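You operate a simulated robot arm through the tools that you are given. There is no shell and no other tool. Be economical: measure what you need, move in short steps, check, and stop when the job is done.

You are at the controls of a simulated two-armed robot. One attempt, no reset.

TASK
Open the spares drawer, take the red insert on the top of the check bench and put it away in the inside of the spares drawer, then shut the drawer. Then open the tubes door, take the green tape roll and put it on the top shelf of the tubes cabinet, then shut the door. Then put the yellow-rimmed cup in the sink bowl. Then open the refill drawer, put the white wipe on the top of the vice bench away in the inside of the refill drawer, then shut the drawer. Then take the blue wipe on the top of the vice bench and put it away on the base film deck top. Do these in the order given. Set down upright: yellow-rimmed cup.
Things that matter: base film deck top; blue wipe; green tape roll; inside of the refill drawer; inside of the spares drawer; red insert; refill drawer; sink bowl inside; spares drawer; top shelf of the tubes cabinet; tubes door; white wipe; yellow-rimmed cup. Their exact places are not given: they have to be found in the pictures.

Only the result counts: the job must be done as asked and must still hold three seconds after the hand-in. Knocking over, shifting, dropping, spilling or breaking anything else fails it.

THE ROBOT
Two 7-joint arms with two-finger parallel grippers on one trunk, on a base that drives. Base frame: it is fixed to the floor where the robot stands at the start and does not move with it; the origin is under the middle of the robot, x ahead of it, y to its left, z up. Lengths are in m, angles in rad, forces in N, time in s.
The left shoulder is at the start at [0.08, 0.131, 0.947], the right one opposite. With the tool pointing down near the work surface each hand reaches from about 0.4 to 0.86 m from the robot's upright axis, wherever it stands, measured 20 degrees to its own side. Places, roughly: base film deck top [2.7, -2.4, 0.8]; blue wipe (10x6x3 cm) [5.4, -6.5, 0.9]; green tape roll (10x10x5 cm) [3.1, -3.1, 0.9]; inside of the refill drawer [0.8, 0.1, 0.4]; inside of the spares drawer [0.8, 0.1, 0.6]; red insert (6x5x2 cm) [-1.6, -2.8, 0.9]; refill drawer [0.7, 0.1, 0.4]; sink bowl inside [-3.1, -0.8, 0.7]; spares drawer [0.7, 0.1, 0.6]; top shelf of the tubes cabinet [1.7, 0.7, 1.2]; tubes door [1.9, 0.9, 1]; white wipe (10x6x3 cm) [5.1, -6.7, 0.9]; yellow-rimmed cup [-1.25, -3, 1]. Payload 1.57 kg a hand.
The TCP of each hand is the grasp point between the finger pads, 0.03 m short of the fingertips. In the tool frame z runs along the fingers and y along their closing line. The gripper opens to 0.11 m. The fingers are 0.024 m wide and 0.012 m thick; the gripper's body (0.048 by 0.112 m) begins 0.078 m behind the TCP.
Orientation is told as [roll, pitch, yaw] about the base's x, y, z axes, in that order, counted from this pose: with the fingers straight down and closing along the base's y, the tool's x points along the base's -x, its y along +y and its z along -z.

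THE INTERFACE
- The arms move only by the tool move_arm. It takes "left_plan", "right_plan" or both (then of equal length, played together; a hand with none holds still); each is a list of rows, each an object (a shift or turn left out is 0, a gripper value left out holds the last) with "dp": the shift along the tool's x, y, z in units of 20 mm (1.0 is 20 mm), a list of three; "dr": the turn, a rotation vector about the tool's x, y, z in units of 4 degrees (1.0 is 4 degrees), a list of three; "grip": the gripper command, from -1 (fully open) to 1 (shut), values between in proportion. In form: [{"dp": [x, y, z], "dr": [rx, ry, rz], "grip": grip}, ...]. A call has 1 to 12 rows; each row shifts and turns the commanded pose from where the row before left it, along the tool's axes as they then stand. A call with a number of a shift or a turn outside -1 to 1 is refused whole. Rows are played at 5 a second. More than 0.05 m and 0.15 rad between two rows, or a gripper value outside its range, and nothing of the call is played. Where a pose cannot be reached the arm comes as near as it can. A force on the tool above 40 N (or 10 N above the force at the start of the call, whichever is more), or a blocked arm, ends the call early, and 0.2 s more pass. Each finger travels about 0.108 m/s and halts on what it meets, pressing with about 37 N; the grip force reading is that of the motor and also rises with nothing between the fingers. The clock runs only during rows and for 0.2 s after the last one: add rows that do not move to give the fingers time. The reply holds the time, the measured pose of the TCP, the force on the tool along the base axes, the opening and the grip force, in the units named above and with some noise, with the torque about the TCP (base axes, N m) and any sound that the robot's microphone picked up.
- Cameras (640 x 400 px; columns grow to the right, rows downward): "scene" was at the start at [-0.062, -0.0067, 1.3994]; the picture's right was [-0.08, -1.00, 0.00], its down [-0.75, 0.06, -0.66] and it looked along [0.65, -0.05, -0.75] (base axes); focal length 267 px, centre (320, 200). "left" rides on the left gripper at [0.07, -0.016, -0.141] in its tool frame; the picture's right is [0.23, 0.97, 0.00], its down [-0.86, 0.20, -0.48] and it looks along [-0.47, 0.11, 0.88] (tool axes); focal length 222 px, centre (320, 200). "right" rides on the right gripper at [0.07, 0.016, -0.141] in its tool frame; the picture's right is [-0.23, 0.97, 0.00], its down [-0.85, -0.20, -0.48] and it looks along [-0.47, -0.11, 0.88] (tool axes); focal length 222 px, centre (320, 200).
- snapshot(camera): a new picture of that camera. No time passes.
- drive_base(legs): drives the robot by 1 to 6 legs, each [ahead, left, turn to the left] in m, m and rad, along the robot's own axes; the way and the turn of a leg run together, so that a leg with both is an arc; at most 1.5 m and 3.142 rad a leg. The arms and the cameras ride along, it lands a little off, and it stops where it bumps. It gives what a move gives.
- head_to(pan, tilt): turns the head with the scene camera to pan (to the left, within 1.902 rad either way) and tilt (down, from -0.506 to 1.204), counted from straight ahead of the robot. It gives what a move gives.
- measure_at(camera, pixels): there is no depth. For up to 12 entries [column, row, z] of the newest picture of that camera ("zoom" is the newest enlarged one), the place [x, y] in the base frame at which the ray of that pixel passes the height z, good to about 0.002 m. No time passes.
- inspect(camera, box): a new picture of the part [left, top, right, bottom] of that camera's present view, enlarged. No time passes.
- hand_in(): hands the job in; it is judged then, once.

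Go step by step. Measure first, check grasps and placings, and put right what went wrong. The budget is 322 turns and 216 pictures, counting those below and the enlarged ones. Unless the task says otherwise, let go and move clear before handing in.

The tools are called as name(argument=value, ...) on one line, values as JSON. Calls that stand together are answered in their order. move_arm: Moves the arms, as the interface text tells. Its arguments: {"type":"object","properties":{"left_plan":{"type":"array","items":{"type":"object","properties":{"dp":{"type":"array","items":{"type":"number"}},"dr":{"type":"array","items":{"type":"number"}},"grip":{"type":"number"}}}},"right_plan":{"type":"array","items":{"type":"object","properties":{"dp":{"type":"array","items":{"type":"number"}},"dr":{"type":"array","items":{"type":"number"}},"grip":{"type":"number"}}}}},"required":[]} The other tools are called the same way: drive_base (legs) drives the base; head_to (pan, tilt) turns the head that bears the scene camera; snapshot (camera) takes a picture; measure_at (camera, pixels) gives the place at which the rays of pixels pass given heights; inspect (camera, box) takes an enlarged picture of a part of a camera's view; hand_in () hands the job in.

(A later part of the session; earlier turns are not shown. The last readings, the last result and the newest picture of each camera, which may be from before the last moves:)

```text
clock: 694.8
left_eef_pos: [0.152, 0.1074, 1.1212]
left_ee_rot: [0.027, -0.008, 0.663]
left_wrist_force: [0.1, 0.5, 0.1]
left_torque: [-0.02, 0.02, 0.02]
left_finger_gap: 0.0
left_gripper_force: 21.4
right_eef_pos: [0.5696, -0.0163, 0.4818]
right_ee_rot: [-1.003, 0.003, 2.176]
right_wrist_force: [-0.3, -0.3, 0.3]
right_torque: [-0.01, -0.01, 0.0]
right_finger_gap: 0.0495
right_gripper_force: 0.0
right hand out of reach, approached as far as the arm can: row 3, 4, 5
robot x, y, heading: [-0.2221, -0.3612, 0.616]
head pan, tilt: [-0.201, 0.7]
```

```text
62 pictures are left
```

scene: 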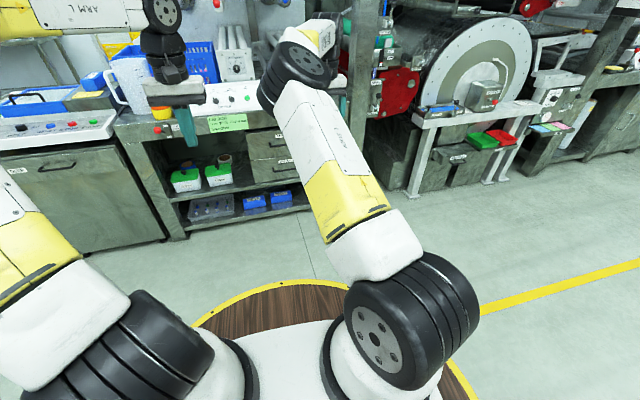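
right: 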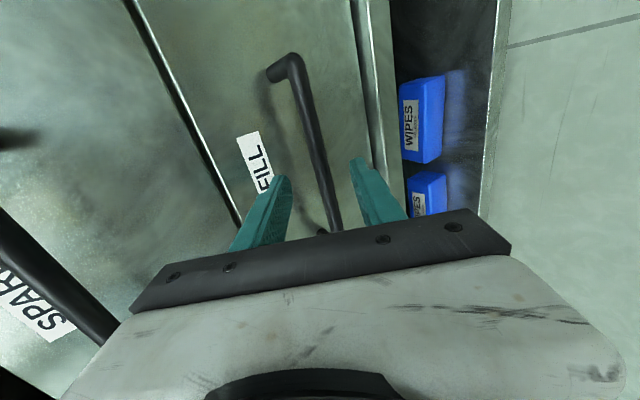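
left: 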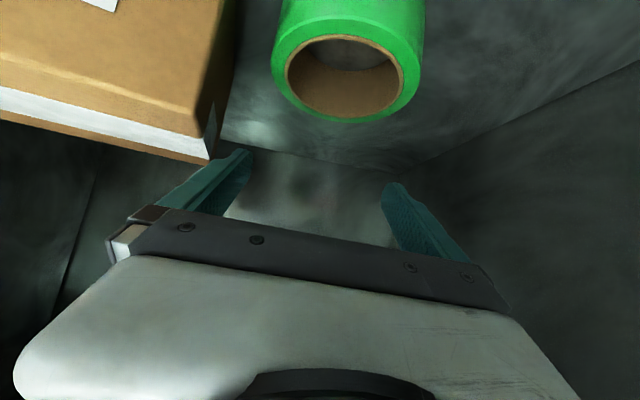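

It's at the arm's reach limit. I retract 0.12 m, bring the base 0.12 m closer, and resume.

move_arm(right_plan=[{"dp": [0, 0.53, -0.848]}, {"dp": [0, 0.53, -0.848]}, {"dp": [0, 0.53, -0.848]}, {"dp": [0, 0.53, -0.848]}, {"dp": [0, 0.53, -0.848]}, {"dp": [0, 0.53, -0.848]}, {}])

drive_base(legs=[[0.12, 0, 0]])

snapshot(camera="right")

```text
clock: 696.4
left_eef_pos: [0.1526, 0.1084, 1.121]
left_ee_rot: [0.026, -0.009, 0.663]
left_wrist_force: [0.0, -0.1, -0.7]
left_torque: [-0.03, 0.03, 0.01]
left_finger_gap: 0.0
left_gripper_force: 21.9
right_eef_pos: [0.4697, -0.0855, 0.4852]
right_ee_rot: [-1.004, 0.004, 2.174]
right_wrist_force: [-0.3, 0.1, -0.3]
right_torque: [0.05, 0.0, 0.02]
right_finger_gap: 0.0495
right_gripper_force: 0.1
robot x, y, heading: [-0.2202, -0.3645, 0.62]
head pan, tilt: [-0.201, 0.7]
```

```text
clock: 697.6
left_eef_pos: [0.2505, 0.1771, 1.1204]
left_ee_rot: [0.024, -0.008, 0.662]
left_wrist_force: [-0.3, -0.2, -0.3]
left_torque: [0.01, 0.01, 0.02]
left_finger_gap: 0.0
left_gripper_force: 21.3
right_eef_pos: [0.5684, -0.0174, 0.4842]
right_ee_rot: [-1.001, 0.001, 2.175]
right_wrist_force: [-0.4, -0.5, 0.1]
right_torque: [-0.01, 0.0, -0.01]
right_finger_gap: 0.0496
right_gripper_force: 0.0
robot x, y, heading: [-0.1256, -0.2945, 0.617]
head pan, tilt: [-0.201, 0.7]
```

```text
61 pictures are left
```

right: 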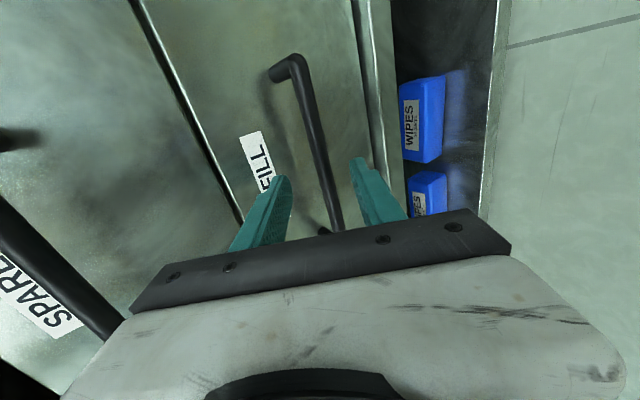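

move_arm(right_plan=[{"dp": [0, 0.35, 0]}, {"dp": [0, 0, 0.9]}, {"dp": [0, 0, 0.8]}, {}, {"grip": 1}, {}, {}, {}])

snapshot(camera="right")

```text
clock: 699.4
left_eef_pos: [0.2496, 0.1756, 1.1224]
left_ee_rot: [0.026, -0.007, 0.661]
left_wrist_force: [0.4, -0.5, 0.0]
left_torque: [-0.01, -0.01, -0.01]
left_finger_gap: 0.0
left_gripper_force: 21.1
right_eef_pos: [0.5901, -0.0046, 0.4626]
right_ee_rot: [-1.009, 0.002, 2.175]
right_wrist_force: [4.6, 0.2, 24.2]
right_torque: [-0.33, -0.46, 0.62]
right_finger_gap: 0.0138
right_gripper_force: 30.6
robot x, y, heading: [-0.1233, -0.2955, 0.614]
head pan, tilt: [-0.201, 0.7]
```

```text
60 pictures are left
```

right: 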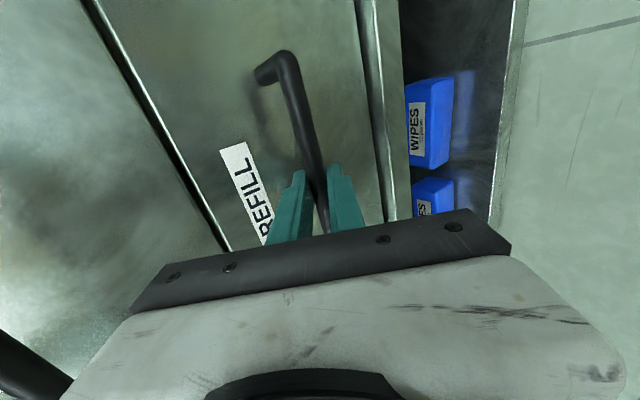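

The REFILL bar is gripped (gap 0.0138). I ease the vertical load and pull by driving the base straight back.

move_arm(right_plan=[{"dp": [0, -0.25, -0.1]}, {}])

drive_base(legs=[[-0.14, 0, 0]])

drive_base(legs=[[-0.13, 0, 0]])

snapshot(camera="right")

```text
clock: 700.0
left_eef_pos: [0.2507, 0.1759, 1.1201]
left_ee_rot: [0.027, -0.008, 0.661]
left_wrist_force: [0.3, -0.2, -0.2]
left_torque: [-0.01, 0.02, 0.03]
left_finger_gap: 0.0
left_gripper_force: 21.2
right_eef_pos: [0.5867, -0.0049, 0.4624]
right_ee_rot: [-0.996, 0.003, 2.175]
right_wrist_force: [3.6, -1.2, -0.1]
right_torque: [-0.51, -0.37, 0.42]
right_finger_gap: 0.0137
right_gripper_force: 29.4
robot x, y, heading: [-0.1283, -0.2957, 0.612]
head pan, tilt: [-0.201, 0.7]
```

```text
clock: 701.3
left_eef_pos: [0.1364, 0.0975, 1.1204]
left_ee_rot: [0.027, -0.006, 0.666]
left_wrist_force: [-0.2, 0.1, -0.8]
left_torque: [0.0, -0.03, -0.03]
left_finger_gap: 0.0001
left_gripper_force: 21.7
right_eef_pos: [0.4749, -0.0825, 0.4633]
right_ee_rot: [-0.998, 0.0, 2.177]
right_wrist_force: [13.5, -20.8, -15.9]
right_torque: [-0.71, -0.42, 0.11]
right_finger_gap: 0.014
right_gripper_force: 30.2
robot x, y, heading: [-0.2387, -0.3717, 0.619]
head pan, tilt: [-0.201, 0.7]
```

```text
clock: 702.6
left_eef_pos: [0.0347, 0.0251, 1.1208]
left_ee_rot: [0.027, -0.007, 0.666]
left_wrist_force: [0.7, -0.5, 0.1]
left_torque: [-0.03, 0.01, 0.0]
left_finger_gap: 0.0
left_gripper_force: 21.5
right_eef_pos: [0.3785, -0.1508, 0.4687]
right_ee_rot: [-1.009, 0.005, 2.18]
right_wrist_force: [-0.7, 0.0, 1.0]
right_torque: [-0.66, -0.49, 0.22]
right_finger_gap: 0.0136
right_gripper_force: 30.7
robot x, y, heading: [-0.3364, -0.4464, 0.62]
head pan, tilt: [-0.201, 0.7]
stopped in leg 1: the force on the tool passed its limit at 104 N (the readings are from after the stop); the commanded pose is now the measured one
```

```text
59 pictures are left
```

right: 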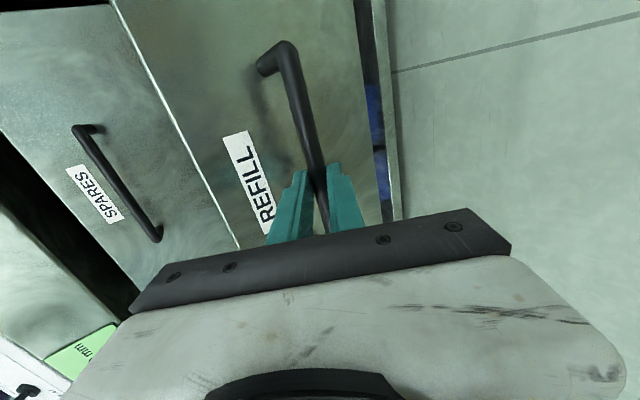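

Drawer at its stop, about 0.26 m open. I release and withdraw along the finger axis, then back the base off and look.

move_arm(right_plan=[{"grip": 0.1}, {}, {}, {"dp": [0, 0, -1]}, {"dp": [0, 0, -1]}, {"dp": [0, 0, -1]}, {"dp": [0, 0, -1]}, {"dp": [0, 0, -1]}])

drive_base(legs=[[-0.5, 0, 0]])

snapshot(camera="scene")

```text
clock: 704.5
left_eef_pos: [0.0343, 0.0254, 1.1217]
left_ee_rot: [0.025, -0.007, 0.667]
left_wrist_force: [-0.3, 0.1, 0.3]
left_torque: [0.05, 0.0, -0.02]
left_finger_gap: 0.0
left_gripper_force: 21.3
right_eef_pos: [0.3075, -0.1996, 0.5221]
right_ee_rot: [-1.013, 0.003, 2.18]
right_wrist_force: [-0.4, -0.6, -0.1]
right_torque: [0.0, -0.02, 0.01]
right_finger_gap: 0.0495
right_gripper_force: 0.1
robot x, y, heading: [-0.3408, -0.4436, 0.618]
head pan, tilt: [-0.201, 0.7]
```

```text
clock: 707.4
left_eef_pos: [-0.3733, -0.2655, 1.1215]
left_ee_rot: [0.026, -0.007, 0.664]
left_wrist_force: [-0.1, -0.4, 0.2]
left_torque: [-0.01, 0.02, -0.01]
left_finger_gap: 0.0001
left_gripper_force: 21.5
right_eef_pos: [-0.1007, -0.4916, 0.5221]
right_ee_rot: [-1.013, 0.004, 2.177]
right_wrist_force: [0.0, -0.4, -0.1]
right_torque: [-0.05, 0.0, -0.01]
right_finger_gap: 0.0496
right_gripper_force: 0.1
robot x, y, heading: [-0.7486, -0.7368, 0.62]
head pan, tilt: [-0.201, 0.7]
```

```text
58 pictures are left
```

scene: 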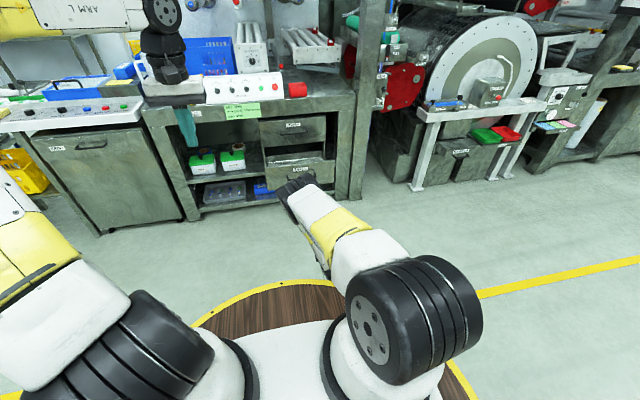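

The refill drawer is open. Now I strafe along the front aisle toward the vice bench, checking drift midway.

drive_base(legs=[[0, -1.45, 0.01], [0, -1.45, 0.01], [0, -1.45, 0.01]])

```text
clock: 728.1
left_eef_pos: [2.1283, -3.7959, 1.1203]
left_ee_rot: [0.028, -0.008, 0.679]
left_wrist_force: [0.5, 0.2, -0.4]
left_torque: [-0.02, 0.01, 0.0]
left_finger_gap: 0.0
left_gripper_force: 21.3
right_eef_pos: [2.4052, -4.0176, 0.5228]
right_ee_rot: [-1.012, 0.003, 2.192]
right_wrist_force: [0.2, -0.8, 0.1]
right_torque: [0.0, 0.0, 0.01]
right_finger_gap: 0.0496
right_gripper_force: 0.0
robot x, y, heading: [1.7622, -4.271, 0.634]
head pan, tilt: [-0.201, 0.7]
```

drive_base(legs=[[0, -1.35, 0], [0, -1.35, 0], [0, 0, -1.2], [0, 0, -1.17]])

head_to(pan=0.8, tilt=0.35)

snapshot(camera="scene")

```text
clock: 747.2
left_eef_pos: [3.3685, -7.0722, 1.12]
left_ee_rot: [0.026, -0.007, -1.728]
left_wrist_force: [-0.9, -0.7, -0.4]
left_torque: [-0.03, -0.03, -0.02]
left_finger_gap: 0.0
left_gripper_force: 20.9
right_eef_pos: [3.0132, -7.0929, 0.5238]
right_ee_rot: [-1.013, 0.004, -0.216]
right_wrist_force: [0.1, 0.0, 0.6]
right_torque: [0.0, 0.0, -0.01]
right_finger_gap: 0.0495
right_gripper_force: 0.1
robot x, y, heading: [3.3249, -6.4738, -1.776]
head pan, tilt: [-0.201, 0.7]
```

```text
clock: 748.5
left_eef_pos: [3.3679, -7.0713, 1.1217]
left_ee_rot: [0.028, -0.007, -1.728]
left_wrist_force: [0.5, 0.4, 0.4]
left_torque: [0.02, -0.04, 0.01]
left_finger_gap: 0.0002
left_gripper_force: 21.4
right_eef_pos: [3.0149, -7.0919, 0.5225]
right_ee_rot: [-1.011, 0.003, -0.215]
right_wrist_force: [-0.1, -0.1, 0.1]
right_torque: [0.01, 0.01, -0.01]
right_finger_gap: 0.0494
right_gripper_force: 0.1
robot x, y, heading: [3.3188, -6.4761, -1.777]
head pan, tilt: [0.799, 0.351]
```

```text
57 pictures are left
```

scene: 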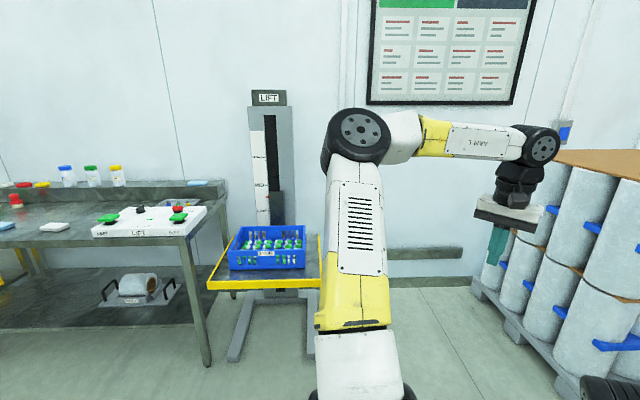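

The vice bench is at left; a white flat item shows at (55,226). I enlarge that area.

head_to(pan=1.2, tilt=0.4)

inspect(camera="scene", box=[80, 120, 400, 320])

```text
clock: 749.3
left_eef_pos: [3.3681, -7.072, 1.1207]
left_ee_rot: [0.026, -0.007, -1.728]
left_wrist_force: [-0.1, -0.3, 0.3]
left_torque: [0.0, -0.01, -0.02]
left_finger_gap: 0.0
left_gripper_force: 21.7
right_eef_pos: [3.0147, -7.0929, 0.5235]
right_ee_rot: [-1.011, 0.004, -0.214]
right_wrist_force: [-0.8, 0.0, 0.0]
right_torque: [0.01, -0.05, -0.01]
right_finger_gap: 0.0497
right_gripper_force: 0.0
robot x, y, heading: [3.3194, -6.473, -1.773]
head pan, tilt: [1.201, 0.4]
```

```text
2.00 times, centred on (240, 220) of scene
```

zoom: 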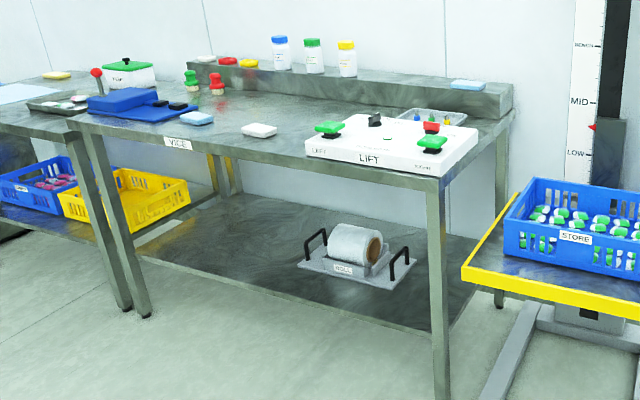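

measure_at(camera="zoom", pixels=[[259, 133, 0.87], [197, 120, 0.87], [79, 122, 0.86], [310, 158, 0.86], [440, 178, 0.86], [468, 86, 1.0], [145, 316, 0], [440, 395, 0]])

```text
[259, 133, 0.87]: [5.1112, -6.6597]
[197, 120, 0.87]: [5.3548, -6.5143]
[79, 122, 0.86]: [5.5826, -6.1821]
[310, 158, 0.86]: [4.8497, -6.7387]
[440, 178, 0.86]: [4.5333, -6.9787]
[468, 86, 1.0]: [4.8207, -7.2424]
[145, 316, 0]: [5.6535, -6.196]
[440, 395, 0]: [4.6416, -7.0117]
```

White wipe ≈(5.111,-6.660), blue ≈(5.355,-6.514), bench front edge t≈8.29. I approach diagonally so that only the left hand goes over the bench.

drive_base(legs=[[-0.33, 0.7, 0.015], [-0.33, 0.62, 0.015]])

move_arm(left_plan=[{"dp": [0, 1, 0], "grip": -1}, {"dp": [0, 1, 0]}, {"dp": [0, 1, 0]}, {"dp": [0, 1, 0]}, {"dp": [0, 1, 0]}, {"dp": [0, 1, 0]}, {"dp": [0, 1, 0]}])

snapshot(camera="left")

```text
clock: 757.0
left_eef_pos: [4.8154, -6.67, 1.1214]
left_ee_rot: [0.027, -0.007, -1.688]
left_wrist_force: [0.0, 0.3, 0.2]
left_torque: [0.01, 0.01, 0.0]
left_finger_gap: 0.0
left_gripper_force: 21.0
right_eef_pos: [4.4621, -6.7043, 0.5232]
right_ee_rot: [-1.013, 0.004, -0.173]
right_wrist_force: [0.8, -0.3, 0.2]
right_torque: [0.01, 0.02, -0.03]
right_finger_gap: 0.0494
right_gripper_force: 0.0
robot x, y, heading: [4.7383, -6.0714, -1.734]
head pan, tilt: [1.201, 0.4]
```

```text
clock: 758.6
left_eef_pos: [4.954, -6.6831, 1.1259]
left_ee_rot: [0.027, -0.008, -1.688]
left_wrist_force: [-0.9, 0.0, -0.7]
left_torque: [0.0, 0.01, 0.0]
left_finger_gap: 0.1099
left_gripper_force: 0.1
right_eef_pos: [4.4617, -6.7034, 0.5224]
right_ee_rot: [-1.013, 0.002, -0.173]
right_wrist_force: [-1.0, 0.4, -0.4]
right_torque: [-0.02, -0.03, 0.01]
right_finger_gap: 0.0496
right_gripper_force: 0.1
robot x, y, heading: [4.7432, -6.0736, -1.732]
head pan, tilt: [1.201, 0.4]
```

```text
55 pictures are left
```

left: 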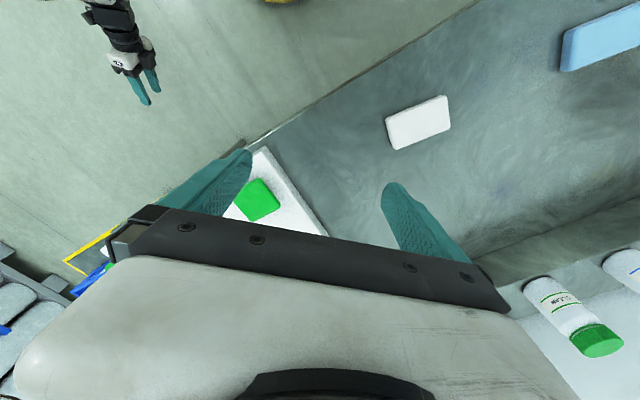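

The white wipe is at (418,122) in the left view. I measure its corners.

measure_at(camera="left", pixels=[[386, 116, 0.885], [442, 97, 0.885], [449, 128, 0.885], [397, 148, 0.885], [418, 122, 0.885], [562, 60, 0.885], [575, 28, 0.885]])

```text
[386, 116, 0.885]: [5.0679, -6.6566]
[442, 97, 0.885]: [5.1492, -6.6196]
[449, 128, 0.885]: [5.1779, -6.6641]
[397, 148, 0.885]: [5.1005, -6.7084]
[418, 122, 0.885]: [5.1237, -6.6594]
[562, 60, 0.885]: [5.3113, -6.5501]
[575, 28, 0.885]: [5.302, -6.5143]
```

The wipe's long axis runs ~24°, so I turn the hand 55° clockwise to close across its 6 cm width and move above it.

move_arm(left_plan=[{"dr": [0, 0, 1]}, {"dr": [0, 0, 1]}, {"dr": [0, 0, 1]}, {"dr": [0, 0, 1]}, {"dr": [0, 0, 1]}, {"dr": [0, 0, 1]}, {"dr": [0, 0, 1]}, {"dr": [0, 0, 1]}, {"dr": [0, 0, 1]}, {"dr": [0, 0, 1]}, {"dr": [0, 0, 1]}, {"dr": [0, 0, 1]}])

move_arm(left_plan=[{"dr": [0, 0, 1]}, {"dr": [0, 0, 0.8]}, {"dp": [1, 0.4, 0]}, {"dp": [1, 0.4, 0]}, {"dp": [1, 0.4, 0]}, {"dp": [1, 0.4, 0]}, {"dp": [1, 0.4, 0]}, {"dp": [1, 0.4, 0]}, {"dp": [1, 0.4, 0]}, {"dp": [1, 0.3, 0]}, {}])

snapshot(camera="left")

```text
clock: 761.2
left_eef_pos: [4.8968, -6.6274, 1.1024]
left_ee_rot: [0.022, 0.016, -2.521]
left_wrist_force: [0.0, -0.7, -0.5]
left_torque: [-0.03, 0.0, 0.02]
left_finger_gap: 0.1101
left_gripper_force: 0.0
left hand out of reach, approached as far as the arm can: row 9, 10, 11, 12
right_eef_pos: [4.4631, -6.7034, 0.5229]
right_ee_rot: [-1.014, 0.002, -0.174]
right_wrist_force: [-0.5, -1.0, -0.2]
right_torque: [-0.03, -0.01, 0.02]
right_finger_gap: 0.0493
right_gripper_force: 0.0
robot x, y, heading: [4.7438, -6.0715, -1.733]
head pan, tilt: [1.201, 0.4]
```

```text
clock: 763.6
left_eef_pos: [4.946, -6.5108, 1.0741]
left_ee_rot: [0.02, 0.018, -2.647]
left_wrist_force: [0.3, 0.7, 0.0]
left_torque: [-0.02, 0.02, -0.01]
left_finger_gap: 0.1102
left_gripper_force: 0.0
left hand out of reach, approached as far as the arm can: row 1, 2, 3, 4, 5, 6, 7, 8, 9, 10
right_eef_pos: [4.4614, -6.7035, 0.5239]
right_ee_rot: [-1.011, 0.003, -0.175]
right_wrist_force: [-0.5, 0.2, -0.9]
right_torque: [0.01, 0.03, 0.04]
right_finger_gap: 0.0494
right_gripper_force: 0.1
robot x, y, heading: [4.7436, -6.0716, -1.726]
head pan, tilt: [1.201, 0.4]
```

```text
54 pictures are left
```

left: 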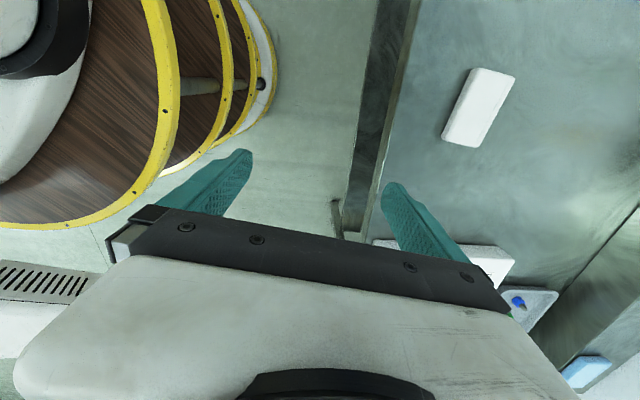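

That wrist angle is out of reach. I'll instead close along the wipe's long side (≈0.09–0.10 m, within the 0.11 opening), turning the hand the other way.

move_arm(left_plan=[{"dr": [0, 0, -1]}, {"dr": [0, 0, -1]}, {"dr": [0, 0, -1]}, {"dr": [0, 0, -1]}, {"dr": [0, 0, -1]}, {"dr": [0, 0, -1]}, {"dr": [0, 0, -1]}, {"dr": [0, 0, -1]}, {"dr": [0, 0, -1]}, {"dr": [0, 0, -1]}, {"dr": [0, 0, -1]}, {"dr": [0, 0, -1]}])

move_arm(left_plan=[{"dr": [0, 0, -1]}, {"dr": [0, 0, -1]}, {"dr": [0, 0, -1]}, {"dr": [0, 0, -1]}, {"dr": [0, 0, -1]}, {"dr": [0, 0, -1]}, {"dr": [0, 0, -1]}, {"dr": [0, 0, -1]}, {"dr": [0, 0, -1]}, {"dr": [0, 0, -0.5]}, {}])

snapshot(camera="left")

```text
clock: 766.2
left_eef_pos: [4.9474, -6.5112, 1.0755]
left_ee_rot: [0.027, -0.005, -1.811]
left_wrist_force: [-0.4, -1.2, 0.2]
left_torque: [-0.01, -0.01, -0.01]
left_finger_gap: 0.1102
left_gripper_force: 0.1
right_eef_pos: [4.4617, -6.7039, 0.5224]
right_ee_rot: [-1.014, 0.003, -0.173]
right_wrist_force: [0.8, -0.2, 0.0]
right_torque: [-0.02, 0.01, -0.01]
right_finger_gap: 0.0498
right_gripper_force: 0.1
robot x, y, heading: [4.7406, -6.0723, -1.735]
head pan, tilt: [1.201, 0.4]
```

```text
clock: 768.6
left_eef_pos: [4.9459, -6.5104, 1.0743]
left_ee_rot: [0.019, -0.018, -1.149]
left_wrist_force: [0.9, -0.3, -0.6]
left_torque: [0.0, 0.01, -0.01]
left_finger_gap: 0.1103
left_gripper_force: 0.1
right_eef_pos: [4.4617, -6.7042, 0.5229]
right_ee_rot: [-1.013, 0.005, -0.175]
right_wrist_force: [0.7, 0.1, 0.0]
right_torque: [-0.01, 0.03, 0.01]
right_finger_gap: 0.0495
right_gripper_force: 0.0
robot x, y, heading: [4.741, -6.0687, -1.73]
head pan, tilt: [1.201, 0.4]
```

```text
53 pictures are left
```

left: 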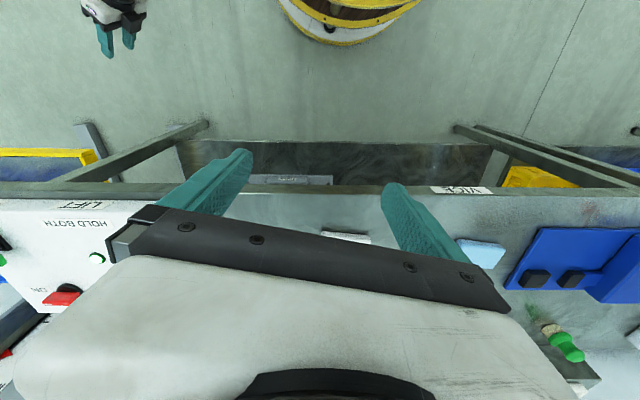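

Good, yaw -1.149 is reachable. I move toward the wipe and look again.

move_arm(left_plan=[{"dp": [-1, 0.7, 0]}, {"dp": [-1, 0.7, 0]}, {"dp": [-1, 0.7, 0]}, {"dp": [-1, 0.7, 0]}, {"dp": [-1, 0.7, 0]}, {"dp": [-1, 0.7, 0]}, {"dp": [-1, 0.7, 0]}, {}])

inspect(camera="left", box=[220, 100, 420, 225])

```text
clock: 770.4
left_eef_pos: [5.0918, -6.5977, 1.0789]
left_ee_rot: [0.019, -0.019, -1.149]
left_wrist_force: [-0.6, 0.4, -0.8]
left_torque: [0.01, -0.01, 0.0]
left_finger_gap: 0.1099
left_gripper_force: 0.1
right_eef_pos: [4.4617, -6.7035, 0.5225]
right_ee_rot: [-1.01, 0.003, -0.175]
right_wrist_force: [-0.3, 0.0, 0.6]
right_torque: [0.02, 0.03, 0.01]
right_finger_gap: 0.0496
right_gripper_force: 0.0
robot x, y, heading: [4.7403, -6.0711, -1.734]
head pan, tilt: [1.201, 0.4]
```

```text
3.20 times, centred on (320, 162) of left
```

zoom: 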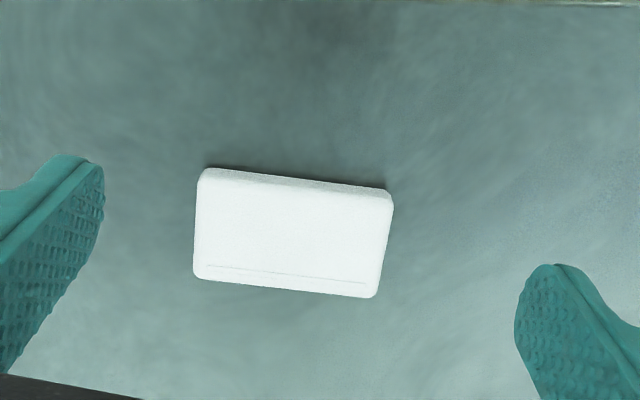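

measure_at(camera="zoom", pixels=[[200, 178, 0.885], [392, 198, 0.885], [377, 296, 0.885], [194, 276, 0.885], [205, 168, 0.86], [388, 188, 0.86]])

```text
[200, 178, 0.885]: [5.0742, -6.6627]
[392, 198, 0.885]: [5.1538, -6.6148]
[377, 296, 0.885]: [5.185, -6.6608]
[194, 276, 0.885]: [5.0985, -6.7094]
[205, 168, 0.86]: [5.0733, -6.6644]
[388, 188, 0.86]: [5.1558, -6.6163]
```

Wipe centre (5.128,-6.662), long axis ≈30°, length ~0.096. I align, move over it and lower to just above.

move_arm(left_plan=[{"dr": [0, 0, -1]}, {"dr": [0, 0, -0.5], "dp": [-0.69, 0, 0]}, {"dp": [-1, 0, 0]}, {"dp": [-1, 0, 0]}, {"dp": [-1, 0, 0]}, {"dp": [0, 0, 1]}, {"dp": [0, 0, 1]}, {"dp": [0, 0, 1]}, {"dp": [0, 0, 1]}, {"dp": [0, 0, 1]}, {"dp": [0, 0, 1]}, {}])

snapshot(camera="left")

```text
clock: 773.0
left_eef_pos: [5.1311, -6.6634, 0.962]
left_ee_rot: [0.018, -0.022, -1.045]
left_wrist_force: [0.9, -0.6, 0.3]
left_torque: [0.01, 0.02, 0.0]
left_finger_gap: 0.1099
left_gripper_force: 0.0
right_eef_pos: [4.4622, -6.7037, 0.5228]
right_ee_rot: [-1.011, 0.003, -0.174]
right_wrist_force: [0.6, 0.0, 0.7]
right_torque: [0.02, -0.01, 0.0]
right_finger_gap: 0.0494
right_gripper_force: 0.1
robot x, y, heading: [4.7422, -6.0756, -1.736]
head pan, tilt: [1.201, 0.4]
```

```text
51 pictures are left
```

left: 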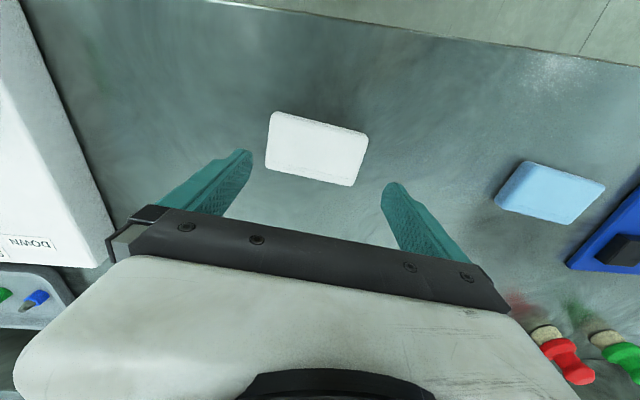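

Well centred. I lower to z≈0.893 and close.

move_arm(left_plan=[{"dp": [0.2, 0, 1]}, {"dp": [0.2, 0, 1]}, {"dp": [0, 0, 1]}, {"dp": [0, 0, 0.4]}, {}, {"grip": 1}, {}, {}, {}])

move_arm(left_plan=[{"dp": [0, 0, -1]}, {"dp": [0, 0, -1]}, {"dp": [0, 0, -1]}, {"dp": [0, 0, -1]}, {"dp": [0, 0, -1]}, {"dp": [0, 0, -1]}, {"dp": [0, 0, -1]}, {"dp": [0, 0, -1]}, {"dp": [0, 0, -1]}, {}])

snapshot(camera="left")

```text
clock: 773.8
left_eef_pos: [5.1256, -6.6614, 0.909]
left_ee_rot: [0.009, -0.029, -1.05]
left_wrist_force: [-0.1, -0.2, 1.5]
left_torque: [-0.05, 0.04, -0.02]
left_finger_gap: 0.1102
left_gripper_force: 0.1
right_eef_pos: [4.4617, -6.7034, 0.5229]
right_ee_rot: [-1.013, 0.002, -0.175]
right_wrist_force: [0.5, -0.3, 0.1]
right_torque: [0.03, -0.01, 0.01]
right_finger_gap: 0.0495
right_gripper_force: 0.1
robot x, y, heading: [4.7408, -6.0754, -1.729]
head pan, tilt: [1.201, 0.4]
stopped in row 4 (left hand): the force on the tool passed its limit at 48 N (the readings are from after the stop); the commanded pose is now the measured one
```

```text
clock: 776.0
left_eef_pos: [5.1205, -6.6579, 1.0888]
left_ee_rot: [0.009, -0.028, -1.048]
left_wrist_force: [0.4, -0.3, 0.4]
left_torque: [0.0, -0.04, -0.01]
left_finger_gap: 0.1101
left_gripper_force: 0.1
right_eef_pos: [4.4629, -6.7037, 0.5243]
right_ee_rot: [-1.012, 0.002, -0.175]
right_wrist_force: [0.7, -0.2, -0.2]
right_torque: [-0.02, 0.01, 0.0]
right_finger_gap: 0.0494
right_gripper_force: 0.0
robot x, y, heading: [4.7409, -6.0736, -1.732]
head pan, tilt: [1.201, 0.4]
```

```text
50 pictures are left
```

left: 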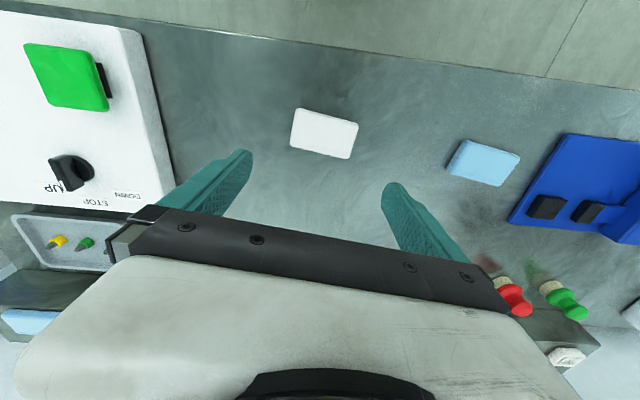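

The descent stopped at 48 N with tips at z≈0.879: either the bench is that high or a finger touched the wipe. I re-measure from here.

inspect(camera="left", box=[240, 90, 400, 190])

```text
4.00 times, centred on (320, 140) of left
```

zoom: 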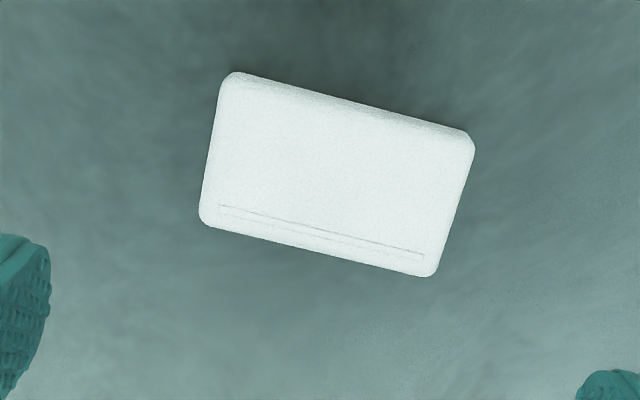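

measure_at(camera="zoom", pixels=[[222, 85, 0.89], [474, 148, 0.89], [434, 275, 0.89], [199, 218, 0.89], [222, 85, 0.91], [474, 148, 0.91], [434, 275, 0.91], [199, 218, 0.91]])

```text
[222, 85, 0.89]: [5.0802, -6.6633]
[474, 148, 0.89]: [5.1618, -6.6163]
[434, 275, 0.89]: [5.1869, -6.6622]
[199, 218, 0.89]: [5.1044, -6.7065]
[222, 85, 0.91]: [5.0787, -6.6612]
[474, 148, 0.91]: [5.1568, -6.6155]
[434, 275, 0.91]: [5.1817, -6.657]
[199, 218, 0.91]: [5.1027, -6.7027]
```

The fingers were ~8.5 mm off along the closing line and one touched the wipe's edge. I correct the offset and tilt, lower again and check before the last bit.

move_arm(left_plan=[{"dr": [0, 0.4, 0], "dp": [-0.5, 0.43, 0]}, {"dp": [0, 0, 1]}, {"dp": [0, 0, 1]}, {"dp": [0, 0, 1]}, {"dp": [0, 0, 1]}, {"dp": [0, 0, 1]}, {"dp": [0, 0, 1]}, {"dp": [0, 0, 1]}, {}])

inspect(camera="left", box=[200, 90, 440, 240])

```text
clock: 778.0
left_eef_pos: [5.1345, -6.6593, 0.9493]
left_ee_rot: [0.007, -0.001, -1.049]
left_wrist_force: [0.6, -0.9, 0.2]
left_torque: [0.01, 0.02, 0.04]
left_finger_gap: 0.1099
left_gripper_force: 0.1
right_eef_pos: [4.4628, -6.7039, 0.5234]
right_ee_rot: [-1.011, 0.001, -0.174]
right_wrist_force: [-0.4, 0.1, -0.3]
right_torque: [0.0, 0.03, 0.0]
right_finger_gap: 0.0496
right_gripper_force: 0.0
robot x, y, heading: [4.7436, -6.0703, -1.732]
head pan, tilt: [1.201, 0.4]
```

```text
2.67 times, centred on (320, 165) of left
```

zoom: 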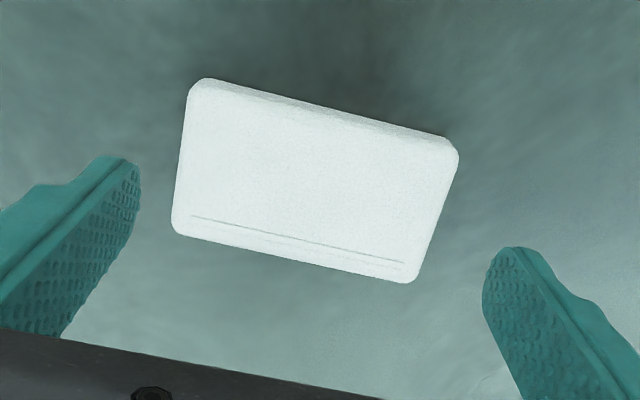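

measure_at(camera="zoom", pixels=[[186, 95, 0.89], [459, 152, 0.89], [410, 282, 0.89], [172, 228, 0.89], [317, 180, 0.89]])

```text
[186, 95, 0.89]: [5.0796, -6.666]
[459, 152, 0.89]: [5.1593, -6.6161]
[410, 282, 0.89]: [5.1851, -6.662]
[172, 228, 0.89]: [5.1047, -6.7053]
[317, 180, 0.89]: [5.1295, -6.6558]
```

Now within 3.5 mm. I apply that correction, lower 0.056 m and close.

move_arm(left_plan=[{"dp": [0, -0.17, 0]}, {"dp": [0, 0, 1]}, {"dp": [0, 0, 0.9]}, {"dp": [0, 0, 0.6]}, {"dp": [0, 0, 0.3]}, {}])

move_arm(left_plan=[{"grip": 1}, {}, {}, {}])

move_arm(left_plan=[{"dp": [0, 0, -1]}, {"dp": [0, 0, -1]}, {"dp": [0, 0, -1]}, {"dp": [0, 0, -1]}, {"dp": [0, 0, -1]}, {"dp": [0, 0, -1]}, {"dp": [0, 0, -1]}, {"dp": [0, 0, -1]}, {"dp": [0, 0, -1]}, {"dp": [0, 0, -1]}, {}])

snapshot(camera="left")

```text
clock: 779.4
left_eef_pos: [5.1332, -6.6612, 0.8932]
left_ee_rot: [0.009, -0.001, -1.047]
left_wrist_force: [0.5, 0.0, 0.2]
left_torque: [0.03, 0.04, 0.02]
left_finger_gap: 0.1096
left_gripper_force: 0.0
right_eef_pos: [4.4618, -6.703, 0.5231]
right_ee_rot: [-1.012, 0.002, -0.174]
right_wrist_force: [0.5, 0.0, 0.6]
right_torque: [-0.03, -0.01, -0.01]
right_finger_gap: 0.0495
right_gripper_force: 0.0
robot x, y, heading: [4.7448, -6.0725, -1.735]
head pan, tilt: [1.201, 0.4]
```

```text
clock: 780.4
left_eef_pos: [5.1328, -6.6623, 0.8951]
left_ee_rot: [0.008, -0.001, -1.049]
left_wrist_force: [0.5, 0.3, 0.7]
left_torque: [-0.04, 0.02, 0.01]
left_finger_gap: 0.0985
left_gripper_force: 36.7
right_eef_pos: [4.4623, -6.7029, 0.5233]
right_ee_rot: [-1.012, 0.002, -0.174]
right_wrist_force: [-0.6, 0.1, 0.4]
right_torque: [0.03, -0.04, 0.01]
right_finger_gap: 0.0495
right_gripper_force: 0.1
robot x, y, heading: [4.7429, -6.0711, -1.73]
head pan, tilt: [1.201, 0.4]
```

```text
clock: 782.8
left_eef_pos: [5.1325, -6.6641, 1.0947]
left_ee_rot: [0.01, 0.0, -1.049]
left_wrist_force: [-0.1, -0.7, 0.5]
left_torque: [-0.01, 0.0, 0.01]
left_finger_gap: 0.0984
left_gripper_force: 37.2
right_eef_pos: [4.4617, -6.7046, 0.5234]
right_ee_rot: [-1.012, 0.006, -0.174]
right_wrist_force: [0.1, -0.8, -0.8]
right_torque: [0.03, -0.02, -0.01]
right_finger_gap: 0.0494
right_gripper_force: 0.1
robot x, y, heading: [4.742, -6.0741, -1.736]
head pan, tilt: [1.201, 0.4]
```

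```text
47 pictures are left
```

left: 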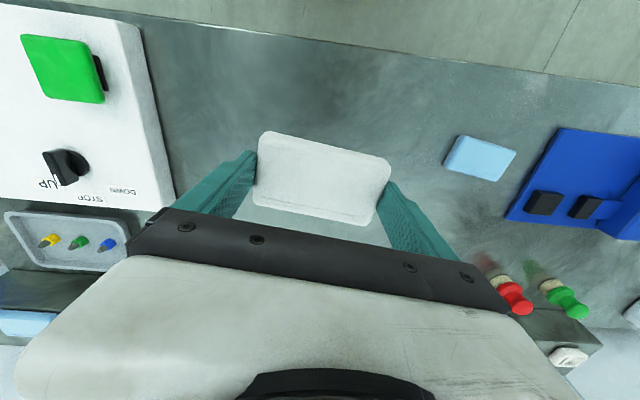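

The white wipe is held (gap 0.0984). While here, I record the blue wipe's corners for later, then drive back to the refill drawer.

measure_at(camera="left", pixels=[[457, 136, 0.89], [517, 151, 0.89], [496, 182, 0.89], [443, 165, 0.89], [480, 158, 0.89]])

move_arm(left_plan=[{"dp": [1, -0.5, 0]}, {"dp": [1, -0.5, 0]}, {"dp": [1, -0.5, 0]}, {"dp": [1, -0.5, 0]}, {"dp": [1, -0.5, 0]}, {"dp": [1, -0.5, 0]}, {"dr": [0, 0, 1]}, {"dr": [0, 0, 1]}, {"dr": [0, 0, 1]}, {"dr": [0, 0, 1]}, {"dr": [0, 0, 1]}, {"dr": [0, 0, 1]}])

move_arm(left_plan=[{"dr": [0, 0, 1]}, {"dr": [0, 0, 1]}, {"dr": [0, 0, 1]}, {"dr": [0, 0, 0.8]}, {"dp": [0, -1, 0]}, {"dp": [0, -1, 0]}, {"dp": [0, -1, 0]}, {"dp": [0, -1, 0]}, {}])

```text
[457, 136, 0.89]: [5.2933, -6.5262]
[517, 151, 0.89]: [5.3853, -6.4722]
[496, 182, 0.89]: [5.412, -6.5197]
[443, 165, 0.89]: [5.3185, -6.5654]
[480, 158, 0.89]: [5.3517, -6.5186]
```

```text
clock: 785.4
left_eef_pos: [5.0196, -6.5885, 1.0922]
left_ee_rot: [0.007, 0.003, -1.469]
left_wrist_force: [0.1, -0.4, -0.3]
left_torque: [-0.02, -0.04, 0.0]
left_finger_gap: 0.0986
left_gripper_force: 36.8
right_eef_pos: [4.462, -6.7043, 0.5241]
right_ee_rot: [-1.013, 0.004, -0.174]
right_wrist_force: [0.3, -0.1, 0.8]
right_torque: [-0.02, 0.0, 0.01]
right_finger_gap: 0.0495
right_gripper_force: 0.2
robot x, y, heading: [4.7467, -6.0727, -1.733]
head pan, tilt: [1.201, 0.4]
```

```text
clock: 787.4
left_eef_pos: [4.9398, -6.576, 1.092]
left_ee_rot: [0.007, 0.006, -1.732]
left_wrist_force: [-0.7, 0.8, 0.3]
left_torque: [-0.02, 0.0, -0.01]
left_finger_gap: 0.0983
left_gripper_force: 36.8
right_eef_pos: [4.4632, -6.704, 0.5229]
right_ee_rot: [-1.013, 0.004, -0.174]
right_wrist_force: [-0.4, -0.7, -0.5]
right_torque: [-0.01, 0.03, 0.01]
right_finger_gap: 0.0495
right_gripper_force: 0.1
robot x, y, heading: [4.7413, -6.0721, -1.733]
head pan, tilt: [1.201, 0.4]
```

I back into the aisle, turn to face the machine row, and strafe back toward the drawer.

drive_base(legs=[[0.35, -0.63, 0], [0.35, -0.63, 0], [0, 0, 1.175], [0, 0, 1.175], [0, 1.4, 0], [0, 1.4, 0]])

```text
clock: 814.0
left_eef_pos: [2.0003, -3.7381, 1.0926]
left_ee_rot: [0.006, 0.007, 0.623]
left_wrist_force: [0.1, -0.1, 1.1]
left_torque: [-0.02, 0.0, -0.03]
left_finger_gap: 0.0989
left_gripper_force: 36.7
right_eef_pos: [2.43, -3.986, 0.5231]
right_ee_rot: [-1.012, 0.003, 2.181]
right_wrist_force: [-1.0, -0.2, 0.0]
right_torque: [0.02, -0.01, 0.01]
right_finger_gap: 0.0494
right_gripper_force: 0.1
robot x, y, heading: [1.7883, -4.2344, 0.623]
head pan, tilt: [1.201, 0.4]
```

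drive_base(legs=[[0, 1.3, 0], [0, 1.3, 0], [0, 1.27, 0]])

head_to(pan=0.15, tilt=0.75)

snapshot(camera="scene")

```text
clock: 832.8
left_eef_pos: [-0.2487, -0.5544, 1.0932]
left_ee_rot: [0.007, 0.004, 0.601]
left_wrist_force: [-0.1, -0.2, -0.7]
left_torque: [0.0, -0.02, 0.02]
left_finger_gap: 0.0987
left_gripper_force: 37.4
right_eef_pos: [0.1731, -0.8126, 0.5233]
right_ee_rot: [-1.012, 0.004, 2.157]
right_wrist_force: [1.3, 0.0, 0.2]
right_torque: [0.03, 0.01, 0.0]
right_finger_gap: 0.0495
right_gripper_force: 0.0
robot x, y, heading: [-0.4834, -1.0456, 0.598]
head pan, tilt: [1.201, 0.4]
```

```text
clock: 834.1
left_eef_pos: [-0.2477, -0.5533, 1.0923]
left_ee_rot: [0.008, 0.006, 0.599]
left_wrist_force: [0.2, 0.2, -1.0]
left_torque: [-0.01, -0.02, 0.0]
left_finger_gap: 0.0986
left_gripper_force: 37.1
right_eef_pos: [0.174, -0.8124, 0.5229]
right_ee_rot: [-1.014, 0.001, 2.155]
right_wrist_force: [0.7, 0.8, -0.4]
right_torque: [-0.01, -0.04, -0.01]
right_finger_gap: 0.0496
right_gripper_force: 0.1
robot x, y, heading: [-0.4791, -1.0443, 0.595]
head pan, tilt: [0.15, 0.75]
```

```text
46 pictures are left
```

scene: 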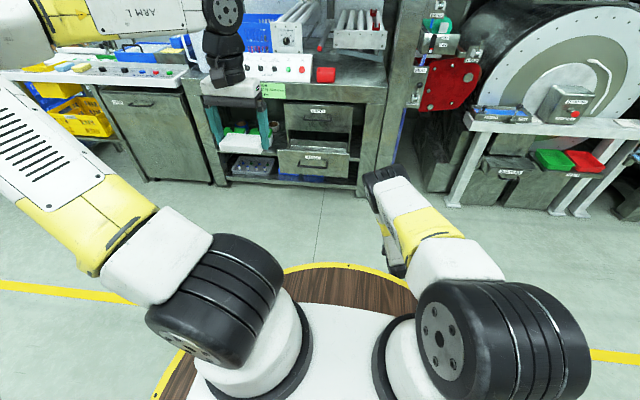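

I'm aligned (t 0.574). I straighten and drive forward 0.65 m, then look into the open drawer.

drive_base(legs=[[0.4, 0, 0.022], [0.25, 0, 0]])

inspect(camera="scene", box=[200, 100, 440, 250])

snapshot(camera="left")

```text
clock: 838.1
left_eef_pos: [0.2814, -0.171, 1.0914]
left_ee_rot: [0.007, 0.005, 0.62]
left_wrist_force: [0.9, 0.4, 0.1]
left_torque: [-0.02, 0.03, 0.01]
left_finger_gap: 0.0985
left_gripper_force: 37.3
right_eef_pos: [0.7069, -0.4215, 0.5238]
right_ee_rot: [-1.012, 0.003, 2.177]
right_wrist_force: [-0.1, -0.7, -1.0]
right_torque: [0.01, 0.02, 0.03]
right_finger_gap: 0.0496
right_gripper_force: 0.1
robot x, y, heading: [0.0586, -0.667, 0.616]
head pan, tilt: [0.15, 0.75]
```

```text
2.67 times, centred on (320, 175) of scene
```

zoom: 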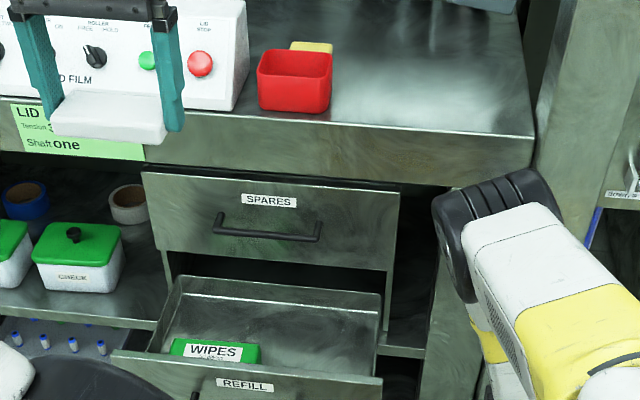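

```text
44 pictures are left
```

left: 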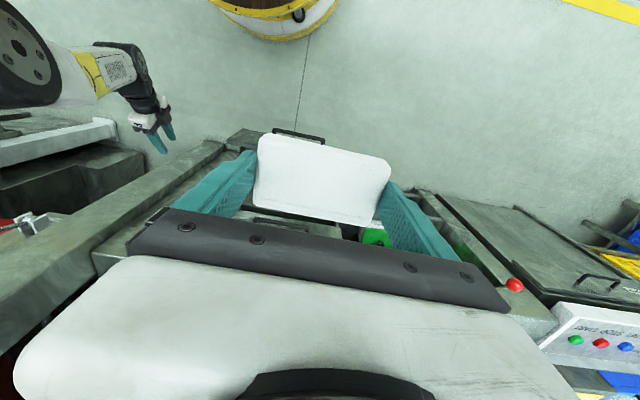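

measure_at(camera="zoom", pixels=[[172, 342, 0.48], [260, 345, 0.48], [258, 362, 0.46], [112, 352, 0.53], [382, 385, 0.53], [320, 345, 0.45], [370, 345, 0.45], [210, 310, 0.45]])

```text
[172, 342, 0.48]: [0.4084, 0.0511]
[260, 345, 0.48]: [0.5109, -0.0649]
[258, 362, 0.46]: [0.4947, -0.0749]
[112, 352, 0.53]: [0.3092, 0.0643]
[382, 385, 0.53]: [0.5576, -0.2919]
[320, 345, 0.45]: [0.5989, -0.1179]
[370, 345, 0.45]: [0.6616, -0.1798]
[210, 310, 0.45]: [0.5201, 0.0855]
```

The refill drawer holds a green WIPES pack at front-left (t 0.195–0.35). The free spot is about (0.575,-0.119). I move above it.

move_arm(left_plan=[{"dp": [-1, -0.5, 0]}, {"dp": [-1, -0.5, 0]}, {"dp": [-1, -0.5, 0]}, {"dp": [-1, -0.5, 0]}, {"dp": [-1, -0.5, 0]}, {"dp": [-1, -0.5, 0]}, {"dp": [-1, -0.5, 0]}, {"dp": [-1, -0.5, 0]}, {"dp": [-1, -0.5, 0]}, {"dp": [-1, -0.5, 0]}, {"dp": [-1, -0.5, 0]}, {"dp": [-1, -0.5, 0]}])

move_arm(left_plan=[{"dp": [-1, -0.4, 0]}, {"dp": [-0.4, 0, 1]}, {"dp": [0, 0, 1]}, {"dp": [0, 0, 1]}, {"dp": [0, 0, 1]}, {"dp": [0, 0, 1]}, {"dp": [0, 0, 1]}, {"dp": [0, 0, 1]}, {"dp": [0, 0, 1]}, {"dp": [0, 0, 1]}, {"dp": [0, 0, 1]}, {"dp": [0, 0, 1]}])

snapshot(camera="left")

```text
clock: 840.7
left_eef_pos: [0.547, -0.1296, 1.0905]
left_ee_rot: [0.007, 0.006, 0.619]
left_wrist_force: [-0.8, 0.0, -0.2]
left_torque: [0.02, -0.04, -0.02]
left_finger_gap: 0.0981
left_gripper_force: 37.1
right_eef_pos: [0.7075, -0.4215, 0.5237]
right_ee_rot: [-1.012, 0.004, 2.176]
right_wrist_force: [0.2, 0.9, 0.0]
right_torque: [-0.02, 0.0, -0.04]
right_finger_gap: 0.0497
right_gripper_force: 0.0
robot x, y, heading: [0.0605, -0.6643, 0.614]
head pan, tilt: [0.15, 0.75]
```

```text
clock: 843.3
left_eef_pos: [0.5726, -0.1194, 0.87]
left_ee_rot: [0.006, 0.006, 0.62]
left_wrist_force: [0.5, -0.6, 0.3]
left_torque: [-0.03, 0.03, 0.01]
left_finger_gap: 0.0983
left_gripper_force: 37.3
right_eef_pos: [0.7079, -0.4223, 0.523]
right_ee_rot: [-1.012, 0.001, 2.176]
right_wrist_force: [-0.2, -0.4, 0.3]
right_torque: [0.01, 0.03, 0.01]
right_finger_gap: 0.0494
right_gripper_force: 0.0
robot x, y, heading: [0.0613, -0.6664, 0.617]
head pan, tilt: [0.15, 0.75]
```

```text
43 pictures are left
```

left: 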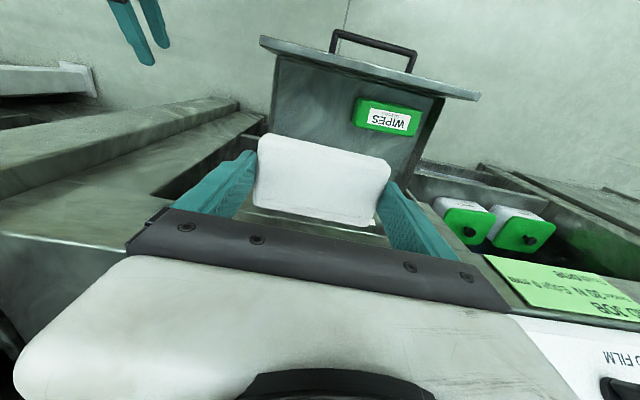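

The drop point projects clear of the pack and walls. I lower toward the drawer floor.

move_arm(left_plan=[{"dp": [0, 0, 1]}, {"dp": [0, 0, 1]}, {"dp": [0, 0, 1]}, {"dp": [0, 0, 1]}, {"dp": [0, 0, 1]}, {"dp": [0, 0, 1]}, {"dp": [0, 0, 1]}, {"dp": [0, 0, 1]}, {"dp": [0, 0, 1]}, {"dp": [0, 0, 1]}, {"dp": [0, 0, 1]}, {}])

snapshot(camera="left")

```text
clock: 845.9
left_eef_pos: [0.5693, -0.1186, 0.6521]
left_ee_rot: [0.007, 0.005, 0.617]
left_wrist_force: [0.7, 0.0, -0.2]
left_torque: [0.0, -0.03, -0.01]
left_finger_gap: 0.0985
left_gripper_force: 36.9
right_eef_pos: [0.7077, -0.4217, 0.5223]
right_ee_rot: [-1.013, 0.0, 2.176]
right_wrist_force: [-0.1, 0.1, 0.4]
right_torque: [0.0, -0.03, 0.0]
right_finger_gap: 0.0494
right_gripper_force: 0.1
robot x, y, heading: [0.0631, -0.668, 0.621]
head pan, tilt: [0.15, 0.75]
```

```text
42 pictures are left
```

left: 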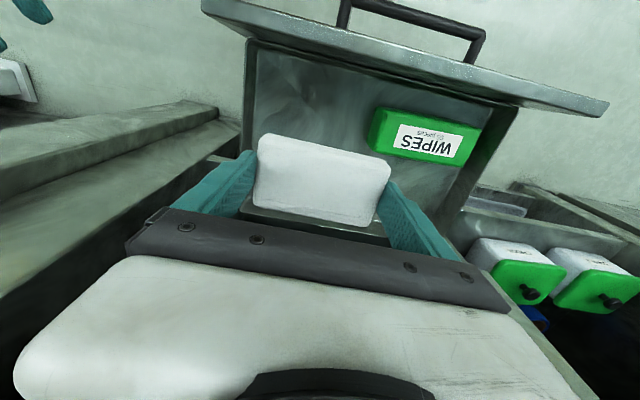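

move_arm(left_plan=[{"dp": [0, -0.6, 0]}, {"dp": [0, 0, 1]}, {"dp": [0, 0, 1]}, {"dp": [0, 0, 1]}, {"dp": [0, 0, 1]}, {"dp": [0, 0, 1]}, {"dp": [0, 0, 1]}, {"dp": [0, 0, 1]}, {}])

snapshot(camera="left")

```text
clock: 847.9
left_eef_pos: [0.5752, -0.1286, 0.5097]
left_ee_rot: [0.006, 0.005, 0.618]
left_wrist_force: [0.1, 0.8, -0.3]
left_torque: [0.0, 0.0, 0.02]
left_finger_gap: 0.0987
left_gripper_force: 37.4
right_eef_pos: [0.7061, -0.4215, 0.5233]
right_ee_rot: [-1.012, -0.001, 2.177]
right_wrist_force: [-0.7, -0.2, 0.1]
right_torque: [0.01, 0.01, 0.04]
right_finger_gap: 0.0495
right_gripper_force: 0.1
robot x, y, heading: [0.0573, -0.6673, 0.612]
head pan, tilt: [0.15, 0.75]
```

```text
41 pictures are left
```

left: 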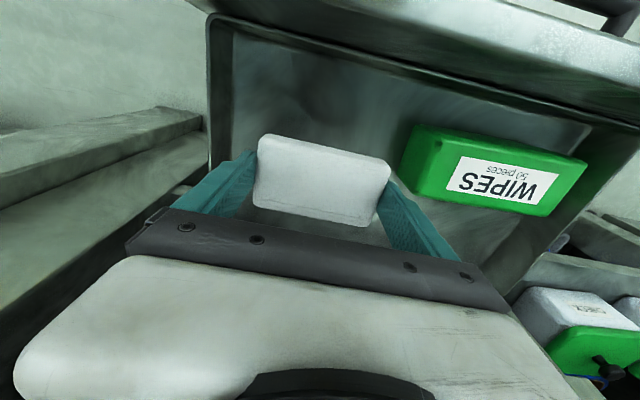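

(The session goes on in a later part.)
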